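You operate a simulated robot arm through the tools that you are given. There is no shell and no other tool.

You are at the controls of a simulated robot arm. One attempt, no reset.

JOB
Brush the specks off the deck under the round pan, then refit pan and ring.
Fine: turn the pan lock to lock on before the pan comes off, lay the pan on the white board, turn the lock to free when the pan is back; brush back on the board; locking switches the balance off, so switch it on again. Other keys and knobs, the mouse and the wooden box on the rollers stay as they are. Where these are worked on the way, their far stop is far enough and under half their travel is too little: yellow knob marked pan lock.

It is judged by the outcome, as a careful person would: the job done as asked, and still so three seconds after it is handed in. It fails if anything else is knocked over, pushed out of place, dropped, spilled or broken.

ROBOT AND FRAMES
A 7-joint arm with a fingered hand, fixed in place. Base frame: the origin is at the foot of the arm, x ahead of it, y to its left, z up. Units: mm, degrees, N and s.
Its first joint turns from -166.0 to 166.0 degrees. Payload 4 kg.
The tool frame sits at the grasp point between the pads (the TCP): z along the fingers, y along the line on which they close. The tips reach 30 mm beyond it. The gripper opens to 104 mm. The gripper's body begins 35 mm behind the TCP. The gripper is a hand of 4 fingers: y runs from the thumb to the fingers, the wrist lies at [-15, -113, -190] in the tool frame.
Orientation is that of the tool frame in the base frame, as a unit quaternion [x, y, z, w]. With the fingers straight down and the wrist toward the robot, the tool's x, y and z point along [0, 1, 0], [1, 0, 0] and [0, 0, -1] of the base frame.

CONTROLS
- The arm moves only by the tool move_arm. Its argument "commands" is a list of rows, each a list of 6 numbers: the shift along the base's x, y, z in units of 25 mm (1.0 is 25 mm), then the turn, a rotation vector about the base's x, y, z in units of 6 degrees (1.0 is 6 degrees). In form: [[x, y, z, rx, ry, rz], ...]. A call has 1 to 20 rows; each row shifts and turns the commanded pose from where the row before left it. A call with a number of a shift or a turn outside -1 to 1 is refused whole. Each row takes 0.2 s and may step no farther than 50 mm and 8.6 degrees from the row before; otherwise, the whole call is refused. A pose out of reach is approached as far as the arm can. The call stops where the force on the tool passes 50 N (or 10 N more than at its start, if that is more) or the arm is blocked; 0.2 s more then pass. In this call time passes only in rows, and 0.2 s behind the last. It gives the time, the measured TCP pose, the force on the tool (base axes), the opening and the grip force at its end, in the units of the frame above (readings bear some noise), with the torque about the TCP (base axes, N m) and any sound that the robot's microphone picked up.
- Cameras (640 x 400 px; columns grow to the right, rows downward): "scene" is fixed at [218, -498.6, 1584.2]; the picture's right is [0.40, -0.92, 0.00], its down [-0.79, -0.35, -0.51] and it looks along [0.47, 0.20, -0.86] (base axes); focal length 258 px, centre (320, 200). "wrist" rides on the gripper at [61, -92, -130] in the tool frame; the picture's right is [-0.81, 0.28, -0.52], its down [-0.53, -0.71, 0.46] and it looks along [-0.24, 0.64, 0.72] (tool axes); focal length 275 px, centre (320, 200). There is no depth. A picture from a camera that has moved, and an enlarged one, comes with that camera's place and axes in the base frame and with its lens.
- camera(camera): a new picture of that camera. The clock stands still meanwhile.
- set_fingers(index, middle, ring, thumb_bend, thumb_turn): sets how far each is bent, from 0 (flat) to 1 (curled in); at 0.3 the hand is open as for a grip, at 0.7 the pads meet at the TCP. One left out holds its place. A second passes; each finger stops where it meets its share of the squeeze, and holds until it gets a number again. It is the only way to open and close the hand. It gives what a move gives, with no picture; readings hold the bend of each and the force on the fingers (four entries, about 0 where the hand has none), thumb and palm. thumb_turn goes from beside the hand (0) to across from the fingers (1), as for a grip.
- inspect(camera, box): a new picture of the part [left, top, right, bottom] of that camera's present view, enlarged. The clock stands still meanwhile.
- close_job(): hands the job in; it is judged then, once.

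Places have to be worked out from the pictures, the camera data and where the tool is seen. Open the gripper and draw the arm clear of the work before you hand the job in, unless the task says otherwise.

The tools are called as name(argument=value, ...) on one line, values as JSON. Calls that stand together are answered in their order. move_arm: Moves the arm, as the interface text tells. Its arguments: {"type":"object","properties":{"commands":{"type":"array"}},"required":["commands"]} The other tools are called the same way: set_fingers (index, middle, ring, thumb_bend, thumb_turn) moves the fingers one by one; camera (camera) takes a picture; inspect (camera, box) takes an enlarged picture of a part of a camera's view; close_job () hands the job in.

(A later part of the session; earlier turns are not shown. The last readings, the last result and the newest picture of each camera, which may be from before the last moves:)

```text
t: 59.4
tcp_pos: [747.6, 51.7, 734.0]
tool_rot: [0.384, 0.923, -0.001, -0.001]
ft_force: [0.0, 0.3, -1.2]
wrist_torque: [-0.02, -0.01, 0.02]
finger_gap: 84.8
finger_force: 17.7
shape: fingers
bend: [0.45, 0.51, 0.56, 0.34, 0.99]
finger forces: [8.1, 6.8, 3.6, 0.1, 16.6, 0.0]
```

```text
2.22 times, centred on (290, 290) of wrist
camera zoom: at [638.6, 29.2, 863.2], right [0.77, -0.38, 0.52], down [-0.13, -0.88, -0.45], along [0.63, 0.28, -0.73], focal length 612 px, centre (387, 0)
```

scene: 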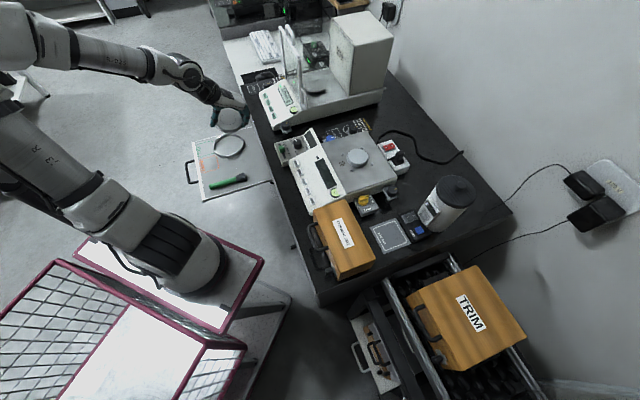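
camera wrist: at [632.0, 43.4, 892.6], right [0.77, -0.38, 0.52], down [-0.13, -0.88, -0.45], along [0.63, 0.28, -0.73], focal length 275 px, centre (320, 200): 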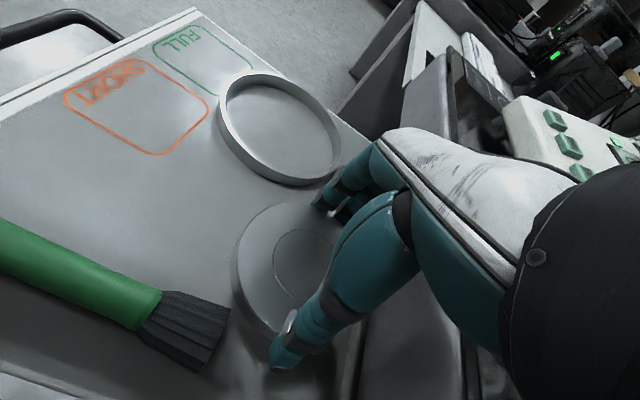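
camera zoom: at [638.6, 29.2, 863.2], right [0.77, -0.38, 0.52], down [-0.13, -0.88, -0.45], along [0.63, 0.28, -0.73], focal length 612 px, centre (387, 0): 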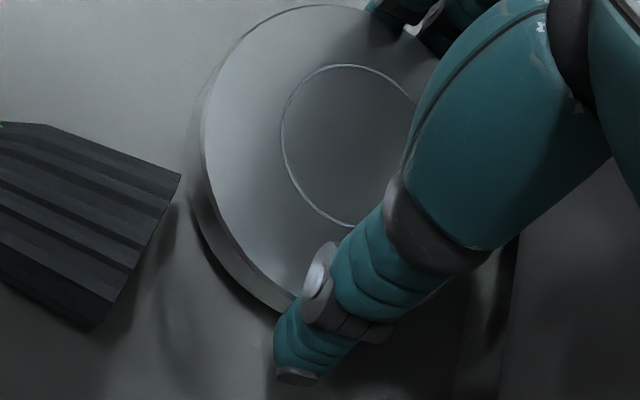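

No contact yet; I continue in small steps.

move_arm(commands=[[0, 0, -0.08, 0, 0, 0]])

move_arm(commands=[[0, 0, -0.08, 0, 0, 0]])

move_arm(commands=[[0, 0, -0.08, 0, 0, 0]])

```text
t: 59.8
tcp_pos: [746.0, 51.1, 730.5]
tool_rot: [0.384, 0.923, -0.001, -0.001]
ft_force: [-0.7, 0.2, -1.2]
wrist_torque: [0.01, 0.01, -0.03]
finger_gap: 84.3
finger_force: 18.5
shape: fingers
bend: [0.45, 0.51, 0.56, 0.34, 0.99]
finger forces: [8.1, 6.6, 3.7, 0.0, 16.6, 0.0]
```

```text
t: 60.2
tcp_pos: [746.6, 50.1, 728.8]
tool_rot: [0.384, 0.923, -0.001, 0.0]
ft_force: [-0.5, 0.8, -1.6]
wrist_torque: [0.03, -0.01, 0.03]
finger_gap: 84.8
finger_force: 17.4
shape: fingers
bend: [0.45, 0.51, 0.56, 0.34, 0.99]
finger forces: [8.1, 6.7, 3.6, 0.0, 16.6, 0.0]
```

```text
t: 60.6
tcp_pos: [748.0, 49.7, 726.2]
tool_rot: [0.384, 0.923, -0.001, -0.001]
ft_force: [-0.3, -1.5, -0.9]
wrist_torque: [0.04, 0.01, 0.03]
finger_gap: 84.7
finger_force: 18.1
shape: fingers
bend: [0.45, 0.51, 0.56, 0.34, 0.99]
finger forces: [8.1, 7.4, 3.6, 0.0, 16.8, 0.1]
```

move_arm(commands=[[0, 0, -0.06, 0, 0, 0]])

inspect(camera="wrist", box=[220, 150, 400, 380])

inspect(camera="scene", box=[230, 130, 290, 190])

```text
t: 61.0
tcp_pos: [747.7, 50.9, 726.1]
tool_rot: [0.384, 0.923, 0.0, 0.0]
ft_force: [-0.7, 1.8, 9.0]
wrist_torque: [0.24, -0.35, 0.02]
finger_gap: 84.5
finger_force: 23.3
shape: fingers
bend: [0.45, 0.51, 0.56, 0.34, 0.99]
finger forces: [8.1, 17.3, 3.4, 0.1, 17.4, 0.0]
```

```text
1.74 times, centred on (310, 265) of wrist
camera zoom: at [638.9, 29.3, 856.0], right [0.77, -0.38, 0.52], down [-0.13, -0.88, -0.46], along [0.63, 0.28, -0.72], focal length 479 px, centre (337, 87)
```

zoom: 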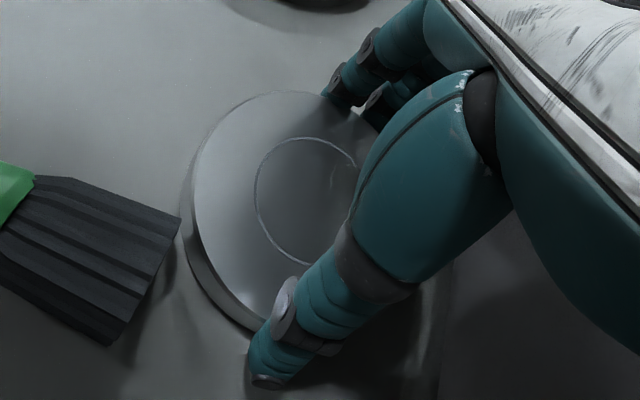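

```text
6.67 times, centred on (260, 160) of scene
camera zoom: at [218.0, -498.6, 1584.2], right [0.4, -0.92, 0.0], down [-0.79, -0.35, -0.51], along [0.47, 0.2, -0.86], focal length 1718 px, centre (720, 467)
```

zoom: 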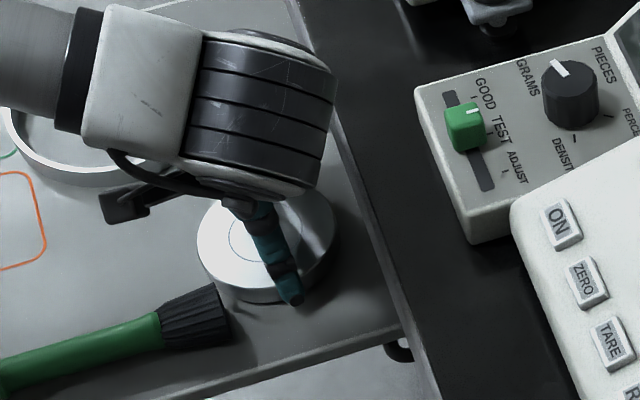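

The middle fingertip is on the board (10 N). I'll check closely how far the pan's underside is from the board before letting go.

inspect(camera="wrist", box=[230, 210, 330, 310])

inspect(camera="scene", box=[240, 140, 275, 175])

```text
4.00 times, centred on (280, 260) of wrist
camera zoom: at [638.9, 29.3, 856.0], right [0.77, -0.38, 0.52], down [-0.13, -0.88, -0.46], along [0.63, 0.28, -0.72], focal length 1101 px, centre (480, -40)
```

zoom: 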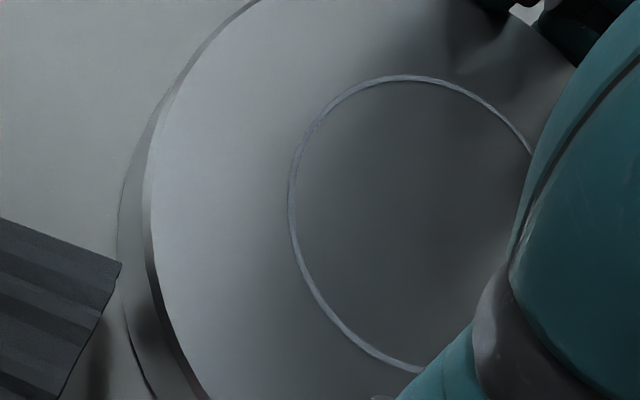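

```text
11.43 times, centred on (258, 158) of scene
camera zoom: at [218.0, -498.6, 1584.2], right [0.4, -0.92, 0.0], down [-0.79, -0.35, -0.51], along [0.47, 0.2, -0.86], focal length 2946 px, centre (1034, 686)
```

zoom: 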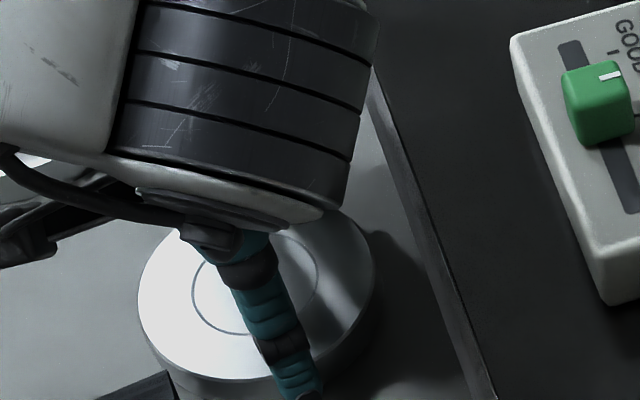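

The pan looks to be at the board, so I'll raise 1 mm to unload the fingertip and then open all fingers gently.

move_arm(commands=[[0, 0, 0.04, 0, 0, 0]])

set_fingers(index=0.36, middle=0.4, ring=0.42, thumb_bend=0.3)

inspect(camera="wrist", box=[200, 150, 400, 380])

```text
t: 61.4
tcp_pos: [747.5, 51.2, 726.4]
tool_rot: [0.385, 0.923, -0.001, 0.0]
ft_force: [0.9, 0.4, 2.0]
wrist_torque: [0.07, -0.12, 0.01]
finger_gap: 84.4
finger_force: 19.4
shape: fingers
bend: [0.45, 0.51, 0.56, 0.34, 0.99]
finger forces: [8.3, 9.5, 3.8, 0.0, 16.7, 0.0]
```

```text
t: 62.4
tcp_pos: [747.8, 50.0, 726.4]
tool_rot: [0.384, 0.923, -0.001, -0.001]
ft_force: [0.0, 0.3, 0.5]
wrist_torque: [0.01, 0.01, -0.01]
finger_gap: 95.7
finger_force: 0.1
shape: fingers
bend: [0.36, 0.4, 0.42, 0.3, 0.98]
finger forces: [0.0, 0.0, 0.1, 0.1, 0.0, 0.0]
```

```text
1.74 times, centred on (300, 265) of wrist
camera zoom: at [638.8, 29.3, 856.7], right [0.77, -0.38, 0.52], down [-0.13, -0.88, -0.45], along [0.63, 0.28, -0.73], focal length 479 px, centre (355, 87)
```

zoom: 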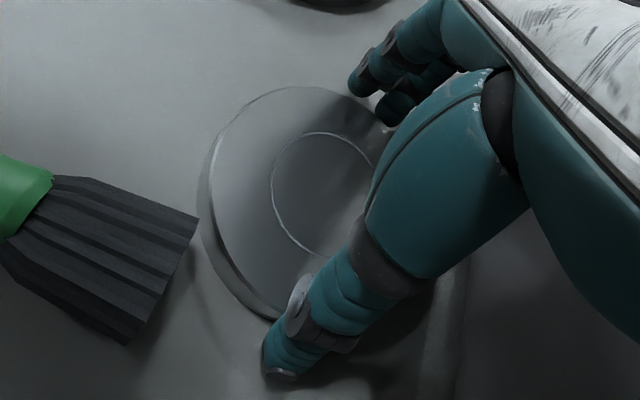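

The pan is released on the board. I'll open fully and rise straight up.

set_fingers(index=0.3, middle=0.3, ring=0.3, thumb_bend=0.27)

move_arm(commands=[[0, 0, 0.2, 0, 0, 0], [0, 0, 0.5, 0, 0, 0], [0, 0, 1, 0, 0, 0], [0, 0, 1, 0, 0, 0], [0, 0, 1, 0, 0, 0], [0, 0, 1, 0, 0, 0]])

camera(camera="wrist")

inspect(camera="scene", box=[180, 110, 300, 210])

```text
t: 63.4
tcp_pos: [747.1, 50.8, 726.1]
tool_rot: [0.385, 0.923, 0.0, -0.001]
ft_force: [0.0, 0.9, -1.1]
wrist_torque: [-0.02, -0.03, 0.04]
finger_gap: 105.3
finger_force: 0.0
shape: fingers
bend: [0.3, 0.3, 0.3, 0.27, 0.97]
finger forces: [0.0, 0.0, 0.0, 0.0, 0.0, 0.0]
```

```text
t: 64.8
tcp_pos: [746.6, 50.9, 844.4]
tool_rot: [0.384, 0.923, -0.001, -0.002]
ft_force: [0.4, -0.6, 1.1]
wrist_torque: [0.02, -0.02, 0.0]
finger_gap: 105.6
finger_force: 0.0
shape: fingers
bend: [0.3, 0.3, 0.3, 0.27, 0.97]
finger forces: [0.1, 0.0, 0.1, 0.0, 0.0, 0.0]
```

```text
taken
camera wrist: at [638.2, 29.1, 975.0], right [0.77, -0.38, 0.52], down [-0.13, -0.88, -0.45], along [0.63, 0.28, -0.73], focal length 275 px, centre (320, 200)
```

wrist: 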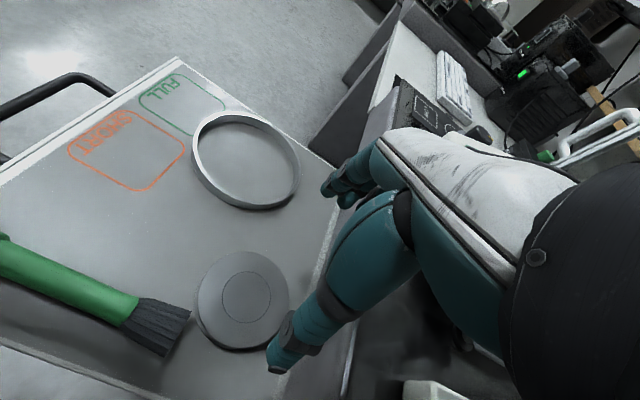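

```text
4.00 times, centred on (240, 160) of scene
camera zoom: at [218.0, -498.6, 1584.2], right [0.4, -0.92, 0.0], down [-0.79, -0.35, -0.51], along [0.47, 0.2, -0.86], focal length 1031 px, centre (640, 360)
```

zoom: 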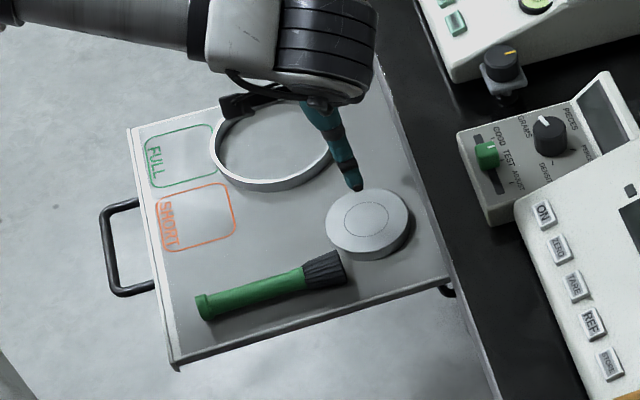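

The pan lies safely on the board, its top at z≈702, so the board is at z≈689. The brush axis runs along the f direction with its tip near (676,40) and handle end near (571,148). I'll test whether the arm reaches a grip point around (610,108) at this height.

move_arm(commands=[[-0.91, 0.38, 0, 0, 0, 0], [-0.91, 0.38, 0, 0, 0, 0], [-0.91, 0.38, 0, 0, 0, 0], [-0.91, 0.38, 0, 0, 0, 0], [-0.91, 0.38, 0, 0, 0, 0], [-0.91, 0.38, 0, 0, 0, 0]])

camera(camera="wrist")

camera(camera="scene")

```text
t: 66.4
tcp_pos: [645.3, 65.0, 837.4]
tool_rot: [0.44, 0.898, -0.014, 0.0]
ft_force: [0.4, -0.1, 0.2]
wrist_torque: [-0.03, 0.03, -0.02]
finger_gap: 105.4
finger_force: 0.0
shape: fingers
bend: [0.3, 0.3, 0.3, 0.27, 0.97]
finger forces: [0.1, 0.1, 0.1, 0.0, 0.0, 0.0]
out of reach, approached as far as the arm can: row 6
stopped in row 6: the arm was blocked; the commanded pose is now the measured one
```

```text
taken
camera wrist: at [535.9, 59.3, 968.9], right [0.72, -0.46, 0.52], down [-0.24, -0.87, -0.43], along [0.65, 0.18, -0.74], focal length 275 px, centre (320, 200)
```

wrist: 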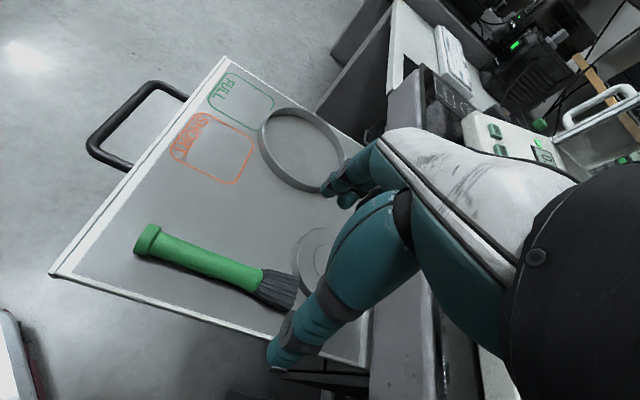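

```text
taken
```

scene: 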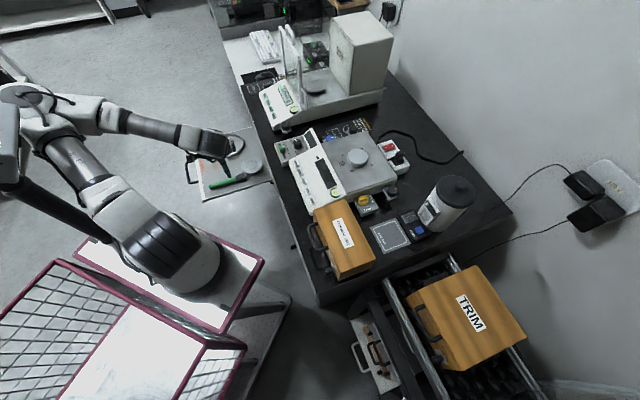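

The arm cannot come closer with the wrist on the robot side. I'll go back out a bit and turn the hand the other way round, toward heading 225°, so the wrist lies on the far side for picking up the brush.

move_arm(commands=[[0.6, 0.1, 0.5, 0, 0, 0], [0.6, 0.1, 0.5, 0, 0, 0], [0.6, 0.1, 0.5, 0, 0, 0], [0.4, 0.1, 0.5, 0, 0, 0], [0, 0, 0, 0, 0, 1], [0, 0, 0, 0, 0, 1], [0, 0, 0, 0, 0, 1], [0, 0, 0, 0, 0, 1], [0, 0, 0, 0, 0, 1], [0, 0, 0, 0, 0, 1], [0, 0, 0, 0, 0, 1], [0, 0, 0, 0, 0, 1], [0, 0, 0, 0, 0, 1], [0, 0, 0, 0, 0, 1], [0, 0, 0, 0, 0, 1], [0, 0, 0, 0, 0, 1]])

camera(camera="scene")

```text
t: 69.8
tcp_pos: [699.7, 75.7, 889.0]
tool_rot: [-0.174, 0.985, -0.009, 0.009]
ft_force: [-0.3, -0.1, -0.1]
wrist_torque: [0.01, -0.02, 0.0]
finger_gap: 105.2
finger_force: 0.1
shape: fingers
bend: [0.3, 0.3, 0.3, 0.27, 0.97]
finger forces: [0.1, 0.0, 0.0, 0.0, 0.0, 0.1]
```

```text
taken
```

scene: 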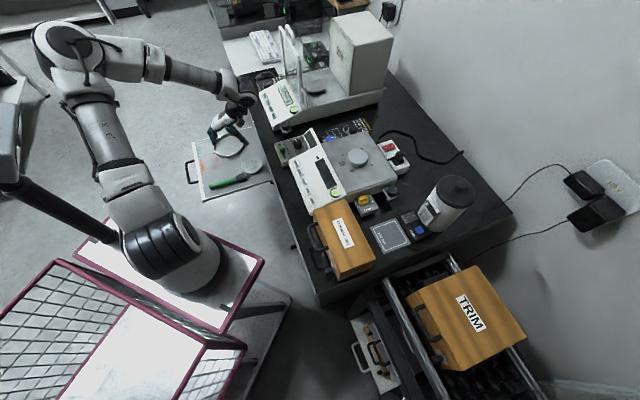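

Turning works so far (heading 110°). I continue turning toward 225°.

move_arm(commands=[[0, 0, 0, 0, 0, 1], [0, 0, 0, 0, 0, 1], [0, 0, 0, 0, 0, 1], [0, 0, 0, 0, 0, 1], [0, 0, 0, 0, 0, 1], [0, 0, 0, 0, 0, 1], [0, 0, 0, 0, 0, 1], [0, 0, 0, 0, 0, 1], [0, 0, 0, 0, 0, 1], [0, 0, 0, 0, 0, 1], [0, 0, 0, 0, 0, 1], [0, 0, 0, 0, 0, 1], [0, 0, 0, 0, 0, 1], [0, 0, 0, 0, 0, 1], [0, 0, 0, 0, 0, 1], [0, 0, 0, 0, 0, 1], [0, 0, 0, 0, 0, 1], [0, 0, 0, 0, 0, 1], [0, 0, 0, 0, 0, 1]])

camera(camera="scene")

camera(camera="wrist")

```text
t: 73.8
tcp_pos: [604.7, 338.0, 1058.5]
tool_rot: [0.861, -0.508, 0.019, -0.004]
ft_force: [-0.4, -0.7, 0.1]
wrist_torque: [0.01, -0.01, -0.03]
finger_gap: 105.5
finger_force: 0.1
shape: fingers
bend: [0.3, 0.3, 0.3, 0.27, 0.97]
finger forces: [0.0, 0.0, 0.1, 0.0, 0.0, 0.1]
out of reach, approached as far as the arm can: row 9, 10, 11, 12, 13, 14, 15, 16, 17, 18, 19
```

```text
taken
```

scene: 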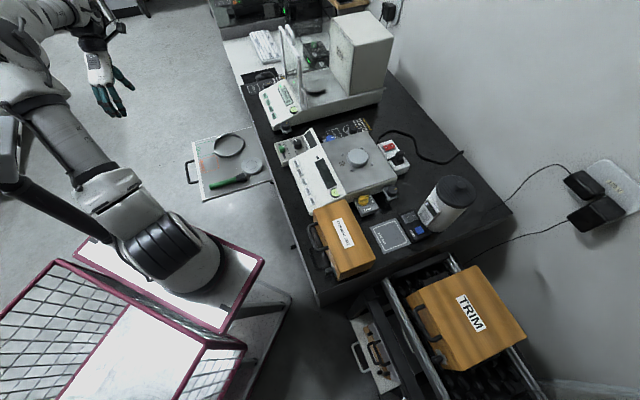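

```text
taken
camera wrist: at [708.3, 330.5, 1192.7], right [-0.65, 0.58, 0.48], down [0.38, 0.81, -0.45], along [-0.65, -0.11, -0.75], focal length 275 px, centre (320, 200)
```

wrist: 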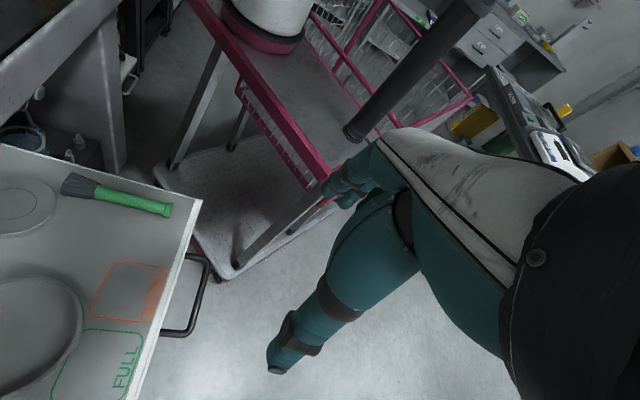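

The arm drifted far off while trying to satisfy that heading, so 225° is beyond its wrist range. I'm in free air. I'll turn back in place first, then return over the board.

move_arm(commands=[[0, 0, 0, 0, 0, -1], [0, 0, 0, 0, 0, -1], [0, 0, 0, 0, 0, -1], [0, 0, 0, 0, 0, -1], [0, 0, 0, 0, 0, -1], [0, 0, 0, 0, 0, -1], [0, 0, 0, 0, 0, -1], [0, 0, 0, 0, 0, -1], [0, 0, 0, 0, 0, -1], [0, 0, 0, 0, 0, -1], [0, 0, 0, 0, 0, -1], [0, 0, 0, 0, 0, -1]])

camera(camera="scene")

```text
t: 76.6
tcp_pos: [656.5, 292.9, 1067.2]
tool_rot: [-0.338, 0.941, -0.011, -0.004]
ft_force: [0.0, -0.2, 1.5]
wrist_torque: [0.0, 0.01, -0.01]
finger_gap: 105.4
finger_force: 0.0
shape: fingers
bend: [0.3, 0.3, 0.3, 0.27, 0.97]
finger forces: [0.0, 0.0, 0.0, 0.1, 0.0, 0.1]
stopped in row 12: the arm was blocked; the commanded pose is now the measured one
```

```text
taken
```

scene: 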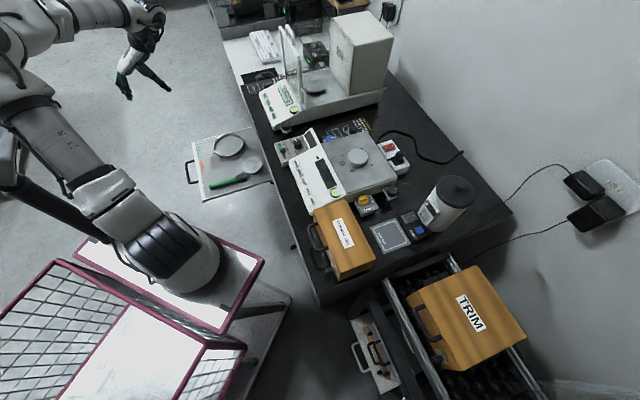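

I'm at heading ~130° now. I'll translate back toward the board while lowering, without rotating.

move_arm(commands=[[0.3, -0.8, -0.6, 0, 0, 0], [0.3, -0.8, -0.6, 0, 0, 0], [0.3, -0.8, -0.6, 0, 0, 0], [0.3, -0.8, -0.6, 0, 0, 0], [0.3, -0.8, -0.6, 0, 0, 0], [0.3, -0.8, -0.6, 0, 0, 0]])

camera(camera="scene")

```text
t: 78.0
tcp_pos: [697.5, 176.3, 974.2]
tool_rot: [-0.343, 0.939, -0.014, -0.006]
ft_force: [-0.7, -0.4, 0.2]
wrist_torque: [0.03, -0.01, 0.01]
finger_gap: 105.4
finger_force: 0.0
shape: fingers
bend: [0.3, 0.3, 0.3, 0.27, 0.97]
finger forces: [0.1, 0.0, 0.0, 0.0, 0.0, 0.1]
```

```text
taken
```

scene: 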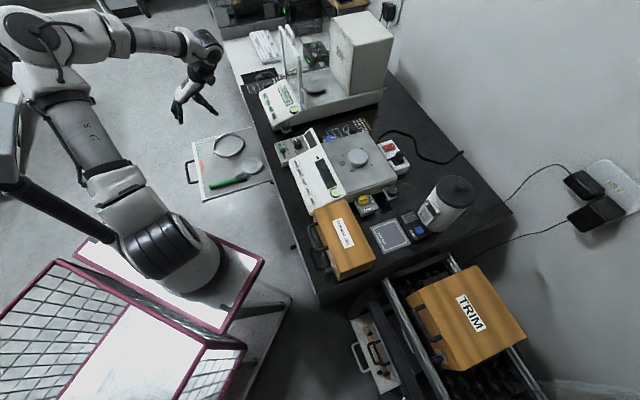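

Tracking normally again. I rotate back to heading 45° while moving over the board's free middle.

move_arm(commands=[[0.06, -0.25, -0.3, 0, 0, -1], [0.06, -0.25, -0.3, 0, 0, -1], [0.06, -0.25, -0.3, 0, 0, -1], [0.06, -0.25, -0.3, 0, 0, -1], [0.06, -0.25, -0.3, 0, 0, -1], [0.06, -0.25, -0.3, 0, 0, -1], [0.06, -0.25, -0.3, 0, 0, -1], [0.06, -0.25, -0.3, 0, 0, -1], [0.06, -0.25, -0.3, 0, 0, -1], [0.06, -0.25, -0.3, 0, 0, -1], [0.06, -0.25, -0.3, 0, 0, -1], [0.06, -0.25, -0.3, 0, 0, -1], [0.06, -0.25, -0.3, 0, 0, -1], [0.06, -0.25, -0.3, 0, 0, -1]])

camera(camera="wrist")

```text
t: 81.0
tcp_pos: [719.1, 86.7, 870.1]
tool_rot: [0.377, 0.926, -0.006, -0.012]
ft_force: [-0.7, -1.2, 0.1]
wrist_torque: [-0.01, -0.03, 0.03]
finger_gap: 105.2
finger_force: 0.0
shape: fingers
bend: [0.3, 0.3, 0.3, 0.27, 0.97]
finger forces: [0.0, 0.0, 0.0, 0.0, 0.0, 0.0]
```

```text
taken
camera wrist: at [614.9, 64.3, 1002.5], right [0.79, -0.37, 0.5], down [-0.13, -0.88, -0.45], along [0.6, 0.29, -0.74], focal length 275 px, centre (320, 200)
```

wrist: 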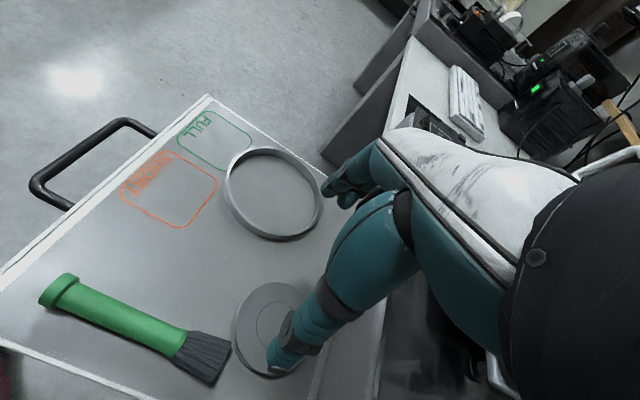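

The brush measures from about (572,142) to its tip at (676,38), along f. I'll descend beside it first, since the reach is better low down, then move in toward a grip point near (619,95).

move_arm(commands=[[-0.2, 0, -0.7, 0, -0.26, 0], [-0.2, 0, -0.8, 0, 0, 0], [-0.2, 0, -0.8, 0, 0, 0], [-0.2, 0, -0.8, 0, 0, 0], [-0.2, 0, -0.7, 0, 0, 0]])

move_arm(commands=[[-0.6, 0.06, 0, 0, 0, 0], [-0.6, 0.06, 0, 0, 0, 0], [-0.6, 0.06, 0, 0, 0, 0], [-0.6, 0.06, 0, 0, 0, 0], [-0.6, 0.06, 0, 0, 0, 0]])

camera(camera="wrist")

inspect(camera="scene", box=[180, 110, 300, 210])

```text
t: 82.2
tcp_pos: [695.3, 89.6, 774.2]
tool_rot: [0.375, 0.927, -0.001, 0.0]
ft_force: [-0.4, 0.2, 0.0]
wrist_torque: [0.0, 0.02, 0.03]
finger_gap: 105.6
finger_force: 0.1
shape: fingers
bend: [0.3, 0.3, 0.3, 0.27, 0.97]
finger forces: [0.0, 0.1, 0.0, 0.0, 0.0, 0.0]
```

```text
t: 83.4
tcp_pos: [620.2, 96.2, 773.9]
tool_rot: [0.375, 0.927, -0.001, 0.0]
ft_force: [-1.1, 0.0, -0.4]
wrist_torque: [0.04, 0.01, -0.03]
finger_gap: 105.6
finger_force: 0.1
shape: fingers
bend: [0.3, 0.3, 0.3, 0.27, 0.97]
finger forces: [0.0, 0.0, 0.0, 0.0, 0.1, 0.0]
```

```text
taken
camera wrist: at [511.3, 72.8, 904.7], right [0.77, -0.37, 0.52], down [-0.11, -0.88, -0.45], along [0.62, 0.29, -0.73], focal length 275 px, centre (320, 200)
```

wrist: 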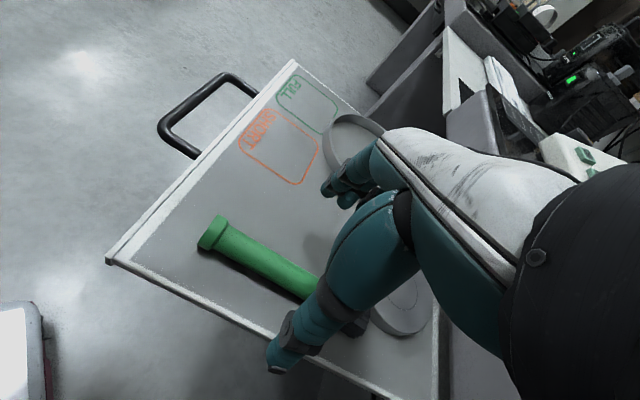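

```text
4.00 times, centred on (240, 160) of scene
camera zoom: at [218.0, -498.6, 1584.2], right [0.4, -0.92, 0.0], down [-0.79, -0.35, -0.51], along [0.47, 0.2, -0.86], focal length 1031 px, centre (640, 360)
```

zoom: 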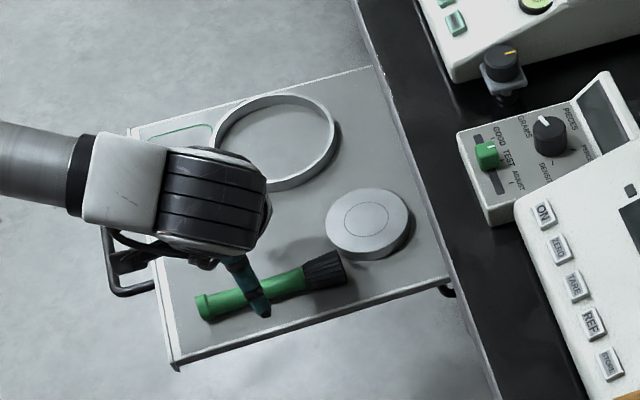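

The reach is fine down here. The thumb would come down beside the board edge at full opening, so I preshape the hand narrower before lowering onto the handle.

set_fingers(index=0.53, middle=0.53, ring=0.53, thumb_bend=0.53, thumb_turn=1.0)

inspect(camera="scene", box=[215, 150, 275, 210])

inspect(camera="wrist", box=[180, 130, 400, 380])

```text
t: 84.4
tcp_pos: [619.2, 96.2, 773.7]
tool_rot: [0.375, 0.927, -0.001, -0.001]
ft_force: [-0.4, -0.5, -1.0]
wrist_torque: [0.02, -0.02, -0.03]
finger_gap: 44.7
finger_force: 0.1
shape: fingers
bend: [0.53, 0.53, 0.53, 0.53, 1.0]
finger forces: [0.0, 0.0, 0.0, 0.0, 0.0, 0.1]
```

```text
6.67 times, centred on (245, 180) of scene
camera zoom: at [218.0, -498.6, 1584.2], right [0.4, -0.92, 0.0], down [-0.79, -0.35, -0.51], along [0.47, 0.2, -0.86], focal length 1718 px, centre (820, 333)
```

zoom: 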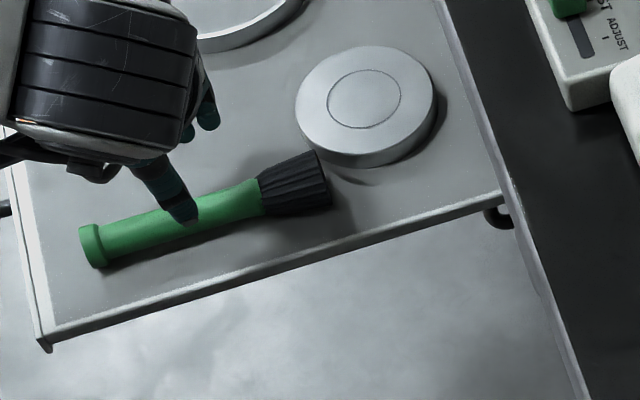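

```text
1.60 times, centred on (290, 255) of wrist
camera zoom: at [511.4, 73.0, 904.7], right [0.77, -0.36, 0.52], down [-0.11, -0.88, -0.45], along [0.62, 0.29, -0.73], focal length 440 px, centre (368, 112)
```

zoom: 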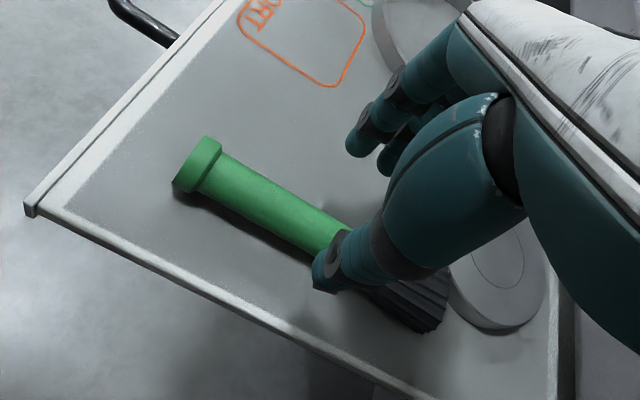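

Gap is 45 mm and the handle about 24 mm thick. I lower toward it in two stages.

move_arm(commands=[[0, 0, -0.6, 0, 0, 0], [0, 0, -0.6, 0, 0, 0]])

inspect(camera="scene", box=[215, 150, 275, 210])

inspect(camera="wrist", box=[220, 150, 400, 350])

```text
t: 85.0
tcp_pos: [619.0, 95.9, 743.8]
tool_rot: [0.374, 0.928, -0.001, 0.0]
ft_force: [-0.5, -0.6, -0.5]
wrist_torque: [0.0, 0.0, -0.01]
finger_gap: 44.5
finger_force: 0.0
shape: fingers
bend: [0.53, 0.53, 0.53, 0.53, 1.0]
finger forces: [0.0, 0.0, 0.0, 0.1, 0.0, 0.0]
```

```text
6.67 times, centred on (245, 180) of scene
camera zoom: at [218.0, -498.6, 1584.2], right [0.4, -0.92, 0.0], down [-0.79, -0.35, -0.51], along [0.47, 0.2, -0.86], focal length 1718 px, centre (820, 333)
```

zoom: 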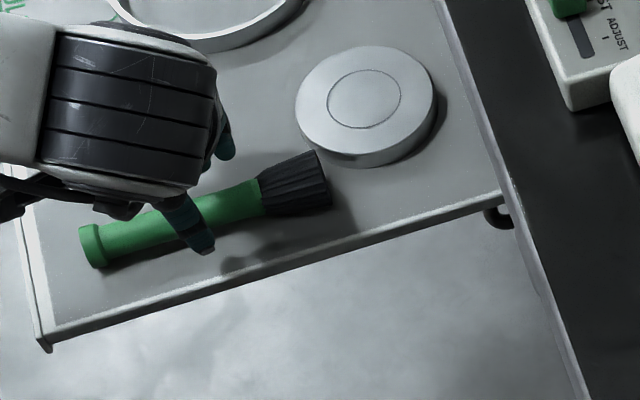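

```text
2.00 times, centred on (310, 250) of wrist
camera zoom: at [511.2, 72.5, 874.2], right [0.77, -0.36, 0.52], down [-0.11, -0.88, -0.45], along [0.62, 0.29, -0.73], focal length 551 px, centre (340, 100)
```

zoom: 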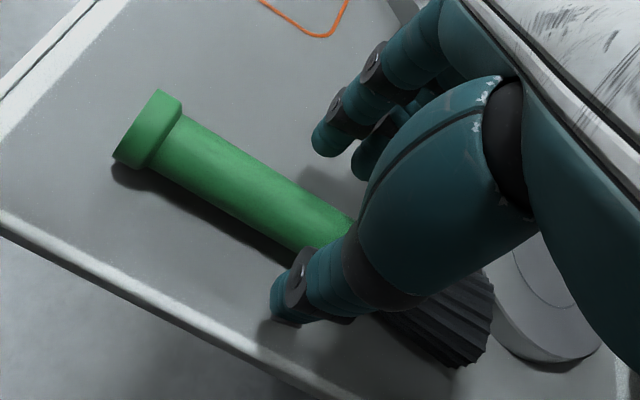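

Thumb and fingers straddle the handle. I go down the last 14 mm.

move_arm(commands=[[-0.03, -0.03, -0.3, 0, 0, 0], [0, 0, -0.2, 0, 0, 0]])

inspect(camera="wrist", box=[220, 150, 400, 350])

inspect(camera="scene", box=[225, 160, 265, 200])

```text
t: 85.6
tcp_pos: [618.4, 96.6, 730.8]
tool_rot: [0.374, 0.927, -0.001, 0.0]
ft_force: [-0.3, -0.1, -0.2]
wrist_torque: [0.0, 0.0, 0.0]
finger_gap: 44.7
finger_force: 0.0
shape: fingers
bend: [0.53, 0.53, 0.53, 0.53, 1.0]
finger forces: [0.0, 0.0, 0.0, 0.0, 0.1, 0.0]
```

```text
2.00 times, centred on (310, 250) of wrist
camera zoom: at [510.6, 72.0, 861.6], right [0.77, -0.36, 0.52], down [-0.11, -0.88, -0.45], along [0.62, 0.29, -0.73], focal length 551 px, centre (340, 100)
```

zoom: 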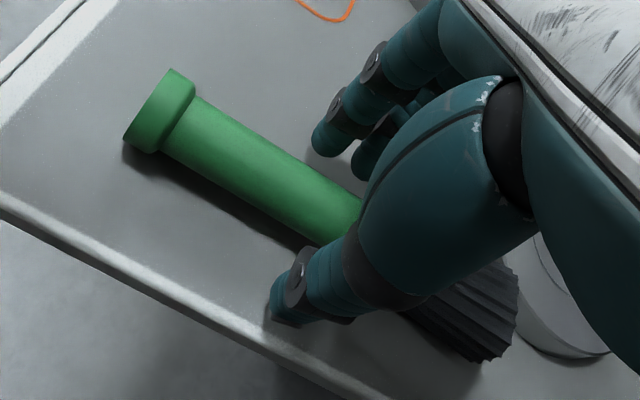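

```text
10.00 times, centred on (245, 180) of scene
camera zoom: at [218.0, -498.6, 1584.2], right [0.4, -0.92, 0.0], down [-0.79, -0.35, -0.51], along [0.47, 0.2, -0.86], focal length 2578 px, centre (1070, 400)
```

zoom: 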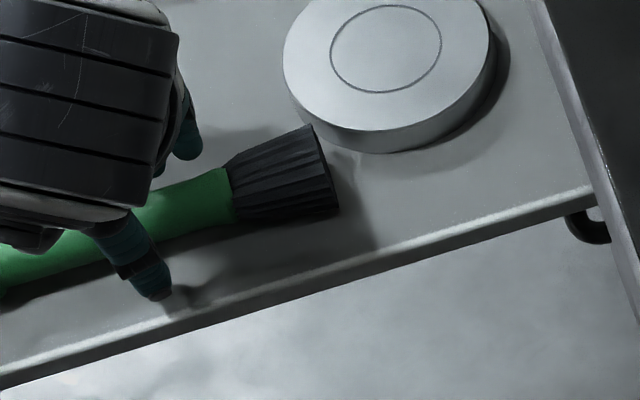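

The tips are near the board surface on both sides of the handle. I close on it now.

set_fingers(index=0.75, middle=0.75, ring=0.75, thumb_bend=0.75)

inspect(camera="wrist", box=[220, 150, 400, 350])

inspect(camera="scene", box=[225, 160, 265, 200])

```text
t: 86.6
tcp_pos: [618.4, 95.5, 731.6]
tool_rot: [0.375, 0.927, -0.001, 0.0]
ft_force: [0.5, 0.3, -0.2]
wrist_torque: [0.01, -0.01, -0.01]
finger_gap: 16.6
finger_force: 16.8
shape: fingers
bend: [0.73, 0.74, 0.74, 0.62, 1.0]
finger forces: [8.7, 5.9, 1.8, 0.0, 16.8, 0.0]
```

```text
2.00 times, centred on (310, 250) of wrist
camera zoom: at [510.5, 72.0, 861.7], right [0.77, -0.36, 0.52], down [-0.11, -0.88, -0.45], along [0.62, 0.29, -0.73], focal length 551 px, centre (340, 100)
```

zoom: 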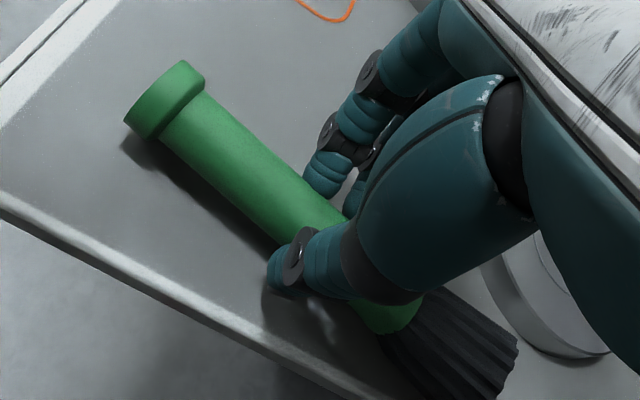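

```text
10.00 times, centred on (245, 180) of scene
camera zoom: at [218.0, -498.6, 1584.2], right [0.4, -0.92, 0.0], down [-0.79, -0.35, -0.51], along [0.47, 0.2, -0.86], focal length 2578 px, centre (1070, 400)
```

zoom: 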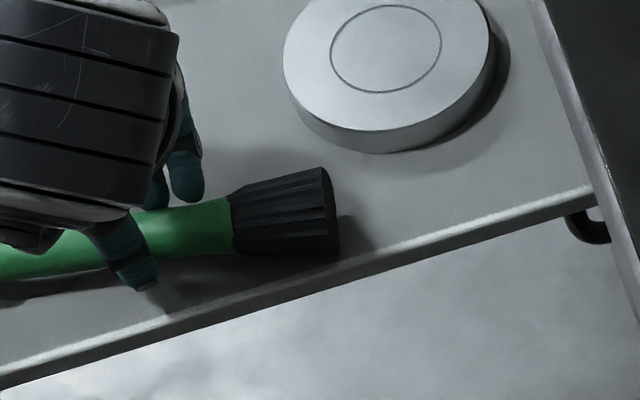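

The handle is gripped (16.8 N); the brush turned slightly in the grip, away from the pan. I lift it carefully and check.

move_arm(commands=[[0, 0, 0.1, 0, 0, 0], [0, 0, 0.2, 0, 0, 0], [0, 0, 0.4, 0, 0, 0], [0, 0, 0.6, 0, 0, 0]])

camera(camera="wrist")

inspect(camera="scene", box=[210, 140, 280, 210])

```text
t: 87.6
tcp_pos: [618.6, 96.3, 763.7]
tool_rot: [0.375, 0.927, -0.001, -0.001]
ft_force: [1.0, 0.8, 0.0]
wrist_torque: [0.0, 0.01, 0.02]
finger_gap: 16.6
finger_force: 15.6
shape: fingers
bend: [0.73, 0.74, 0.75, 0.62, 1.0]
finger forces: [8.4, 7.4, 0.0, 0.1, 16.1, 0.0]
```

```text
taken
camera wrist: at [510.3, 71.9, 894.5], right [0.77, -0.36, 0.52], down [-0.11, -0.88, -0.45], along [0.62, 0.29, -0.73], focal length 275 px, centre (320, 200)
```

wrist: 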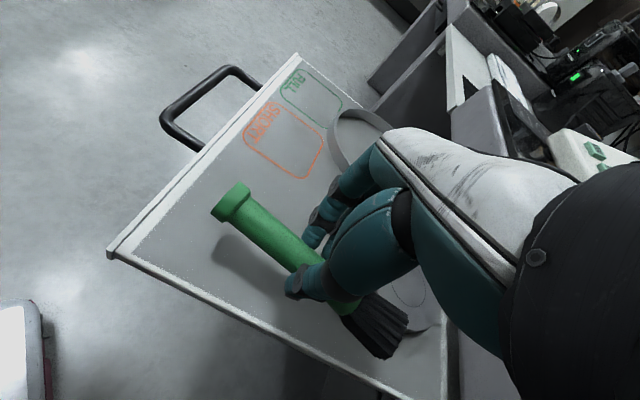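

```text
5.71 times, centred on (245, 175) of scene
camera zoom: at [218.0, -498.6, 1584.2], right [0.4, -0.92, 0.0], down [-0.79, -0.35, -0.51], along [0.47, 0.2, -0.86], focal length 1473 px, centre (749, 343)
```

zoom: 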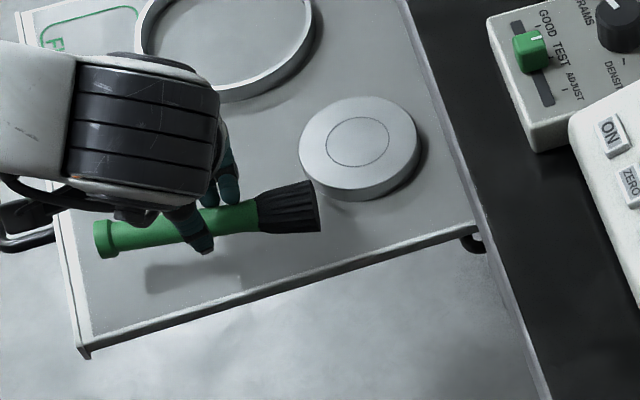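

The brush is up and held by index, middle and thumb. I tighten the grip a bit so it will not swivel when the bristles touch.

set_fingers(index=0.82, middle=0.82, ring=0.85, thumb_bend=0.8)

inspect(camera="wrist", box=[200, 150, 440, 370])

inspect(camera="scene", box=[210, 140, 280, 210])

```text
t: 88.6
tcp_pos: [617.2, 96.2, 763.1]
tool_rot: [0.375, 0.927, -0.001, -0.001]
ft_force: [0.4, 0.2, 0.6]
wrist_torque: [0.02, 0.03, 0.0]
finger_gap: 14.5
finger_force: 15.1
shape: fingers
bend: [0.77, 0.82, 0.85, 0.65, 1.0]
finger forces: [16.5, 0.1, 0.1, 0.0, 13.4, 0.0]
```

```text
1.82 times, centred on (320, 260) of wrist
camera zoom: at [510.4, 71.8, 894.4], right [0.77, -0.36, 0.52], down [-0.11, -0.88, -0.45], along [0.62, 0.29, -0.73], focal length 500 px, centre (320, 91)
```

zoom: 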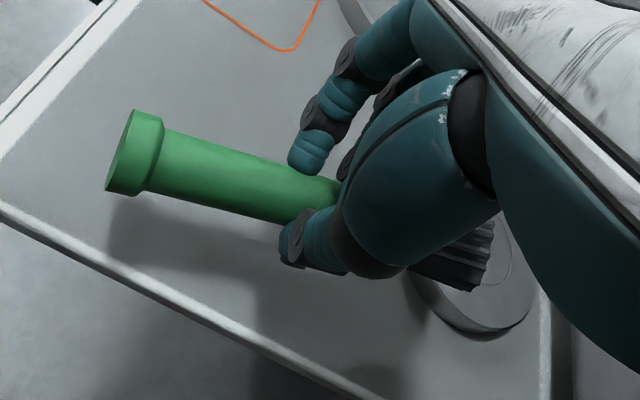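

```text
5.71 times, centred on (245, 175) of scene
camera zoom: at [218.0, -498.6, 1584.2], right [0.4, -0.92, 0.0], down [-0.79, -0.35, -0.51], along [0.47, 0.2, -0.86], focal length 1473 px, centre (749, 343)
```

zoom: 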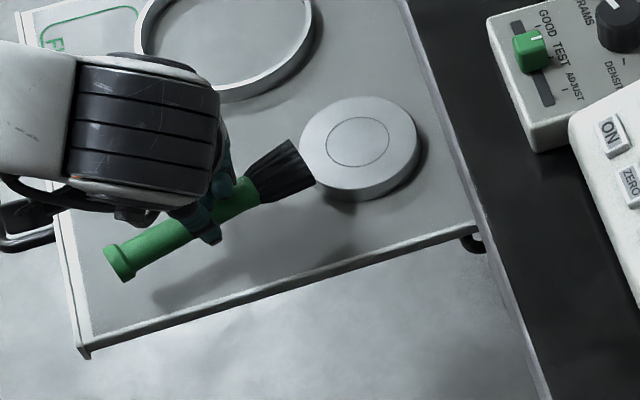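

The tightening made the brush swivel, because only index and thumb now bear on it. I'll turn the hand to bring the brush back parallel to its old line, set it down, and regrip with the handle nearer the finger side.

move_arm(commands=[[0, 0, 0, 0, 0, -0.95], [0, 0, 0, 0, 0, -0.95], [0, 0, 0, 0, 0, -0.95]])

inspect(camera="scene", box=[210, 140, 280, 210])

inspect(camera="wrist", box=[180, 130, 420, 370])

```text
t: 89.4
tcp_pos: [632.6, 89.9, 761.6]
tool_rot: [0.521, 0.853, -0.001, 0.0]
ft_force: [0.6, -0.1, -1.1]
wrist_torque: [0.0, 0.0, 0.0]
finger_gap: 14.2
finger_force: 15.3
shape: fingers
bend: [0.77, 0.82, 0.85, 0.65, 1.0]
finger forces: [16.3, 0.0, 0.0, 0.0, 13.4, 0.1]
out of reach, approached as far as the arm can: row 1, 2
```

```text
5.71 times, centred on (245, 175) of scene
camera zoom: at [218.0, -498.6, 1584.2], right [0.4, -0.92, 0.0], down [-0.79, -0.35, -0.51], along [0.47, 0.2, -0.86], focal length 1473 px, centre (749, 343)
```

zoom: 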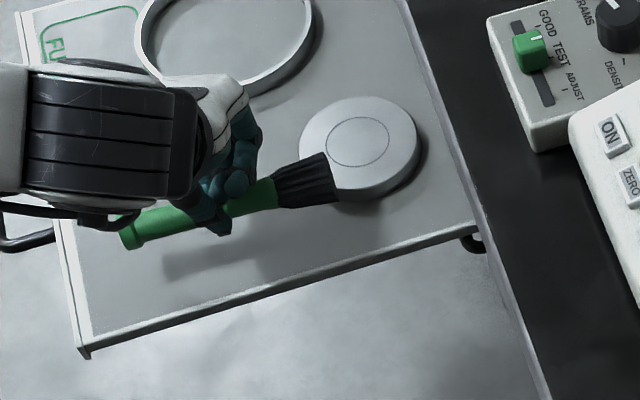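

```text
1.67 times, centred on (300, 250) of wrist
camera zoom: at [523.4, 102.3, 892.2], right [0.62, -0.59, 0.52], down [-0.39, -0.8, -0.45], along [0.68, 0.08, -0.73], focal length 459 px, centre (353, 117)
```

zoom: 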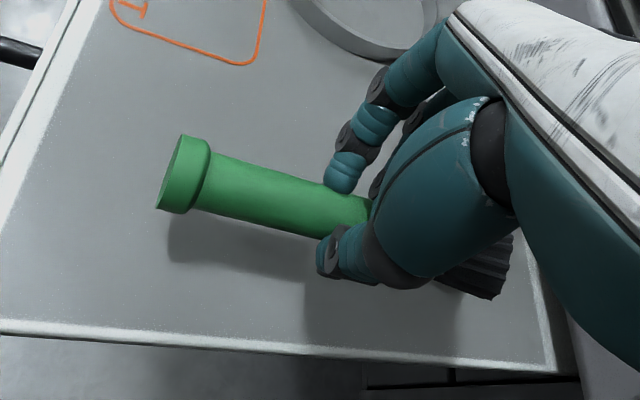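

The bristle tip is about 15 mm from the pan in plan view. I'll lower a bit, shift away from the pan, then set the brush down.

move_arm(commands=[[0, 0, -0.4, 0, 0, 0], [-0.2, -0.25, 0, 0, 0, 0], [-0.1, -0.1, -0.2, 0, 0, 0]])

inspect(camera="scene", box=[215, 150, 275, 210])

inspect(camera="wrist", box=[180, 130, 420, 370])

```text
t: 90.2
tcp_pos: [624.7, 91.8, 745.4]
tool_rot: [0.509, 0.861, -0.002, 0.0]
ft_force: [0.2, 0.8, -0.8]
wrist_torque: [-0.03, 0.01, -0.02]
finger_gap: 14.2
finger_force: 15.4
shape: fingers
bend: [0.77, 0.82, 0.85, 0.65, 1.0]
finger forces: [16.4, 0.0, 0.0, 0.0, 13.5, 0.1]
out of reach, approached as far as the arm can: row 2
```

```text
6.67 times, centred on (245, 180) of scene
camera zoom: at [218.0, -498.6, 1584.2], right [0.4, -0.92, 0.0], down [-0.79, -0.35, -0.51], along [0.47, 0.2, -0.86], focal length 1718 px, centre (820, 333)
```

zoom: 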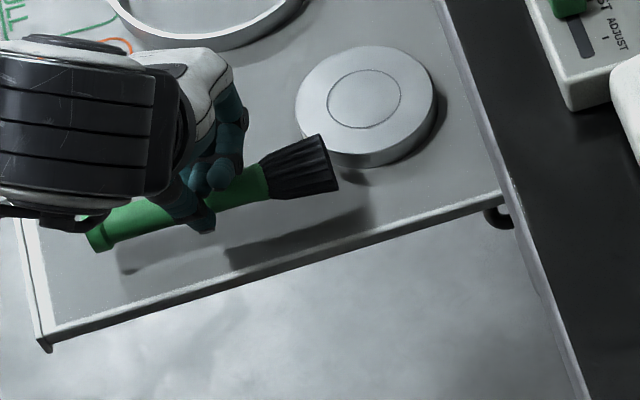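

```text
1.67 times, centred on (300, 250) of wrist
camera zoom: at [515.0, 102.0, 875.0], right [0.63, -0.58, 0.52], down [-0.37, -0.81, -0.45], along [0.68, 0.1, -0.73], focal length 459 px, centre (353, 117)
```

zoom: 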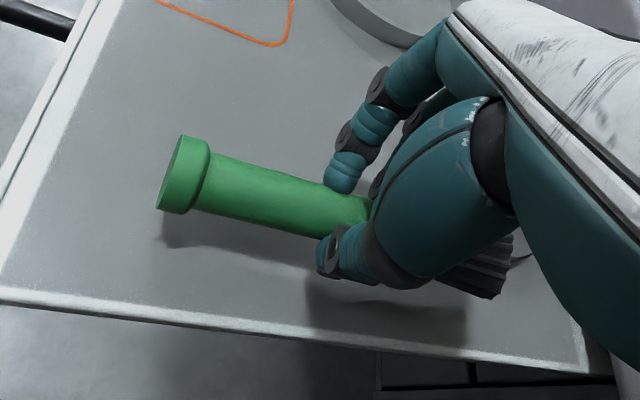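

The brush is still about 25 mm above the board and well held between index and thumb. I'll open the curled middle and ring and bring them back against the handle's side, which should realign and steady the brush.

set_fingers(middle=0.5, ring=0.5)

inspect(camera="scene", box=[225, 155, 275, 205])

set_fingers(middle=0.72, ring=0.7)

inspect(camera="scene", box=[225, 155, 275, 205])

```text
t: 91.2
tcp_pos: [624.2, 92.8, 745.6]
tool_rot: [0.509, 0.861, -0.002, 0.0]
ft_force: [-0.5, 0.5, -1.0]
wrist_torque: [-0.01, 0.01, 0.0]
finger_gap: 0.0
finger_force: 0.1
shape: fingers
bend: [0.77, 0.5, 0.5, 0.74, 1.0]
finger forces: [0.1, 0.0, 0.1, 0.0, 0.0, 0.0]
```

```text
8.00 times, centred on (250, 180) of scene
camera zoom: at [218.0, -498.6, 1584.2], right [0.4, -0.92, 0.0], down [-0.79, -0.35, -0.51], along [0.47, 0.2, -0.86], focal length 2062 px, centre (880, 360)
```

zoom: 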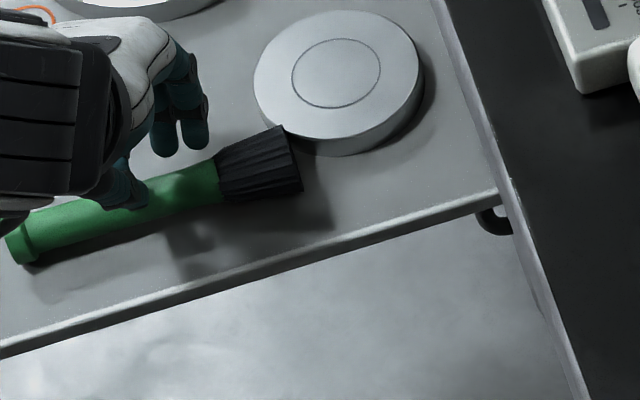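

```text
t: 92.2
tcp_pos: [624.0, 94.2, 745.0]
tool_rot: [0.509, 0.861, 0.0, -0.001]
ft_force: [0.5, -0.5, -0.2]
wrist_torque: [0.02, -0.03, 0.01]
finger_gap: 0.0
finger_force: 0.0
shape: fingers
bend: [0.77, 0.72, 0.7, 0.74, 1.0]
finger forces: [0.1, 0.0, 0.0, 0.0, 0.1, 0.0]
```

```text
8.00 times, centred on (250, 180) of scene
camera zoom: at [218.0, -498.6, 1584.2], right [0.4, -0.92, 0.0], down [-0.79, -0.35, -0.51], along [0.47, 0.2, -0.86], focal length 2062 px, centre (880, 360)
```

zoom: 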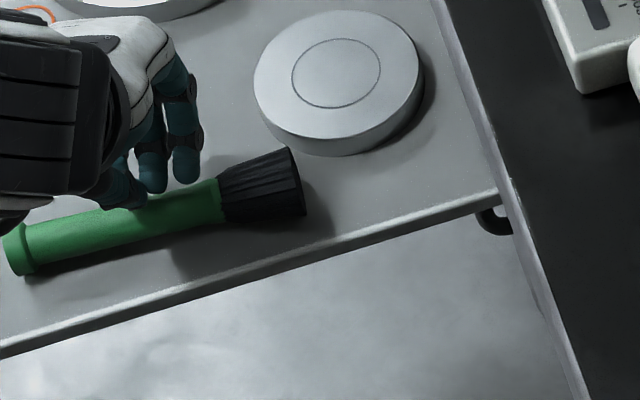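

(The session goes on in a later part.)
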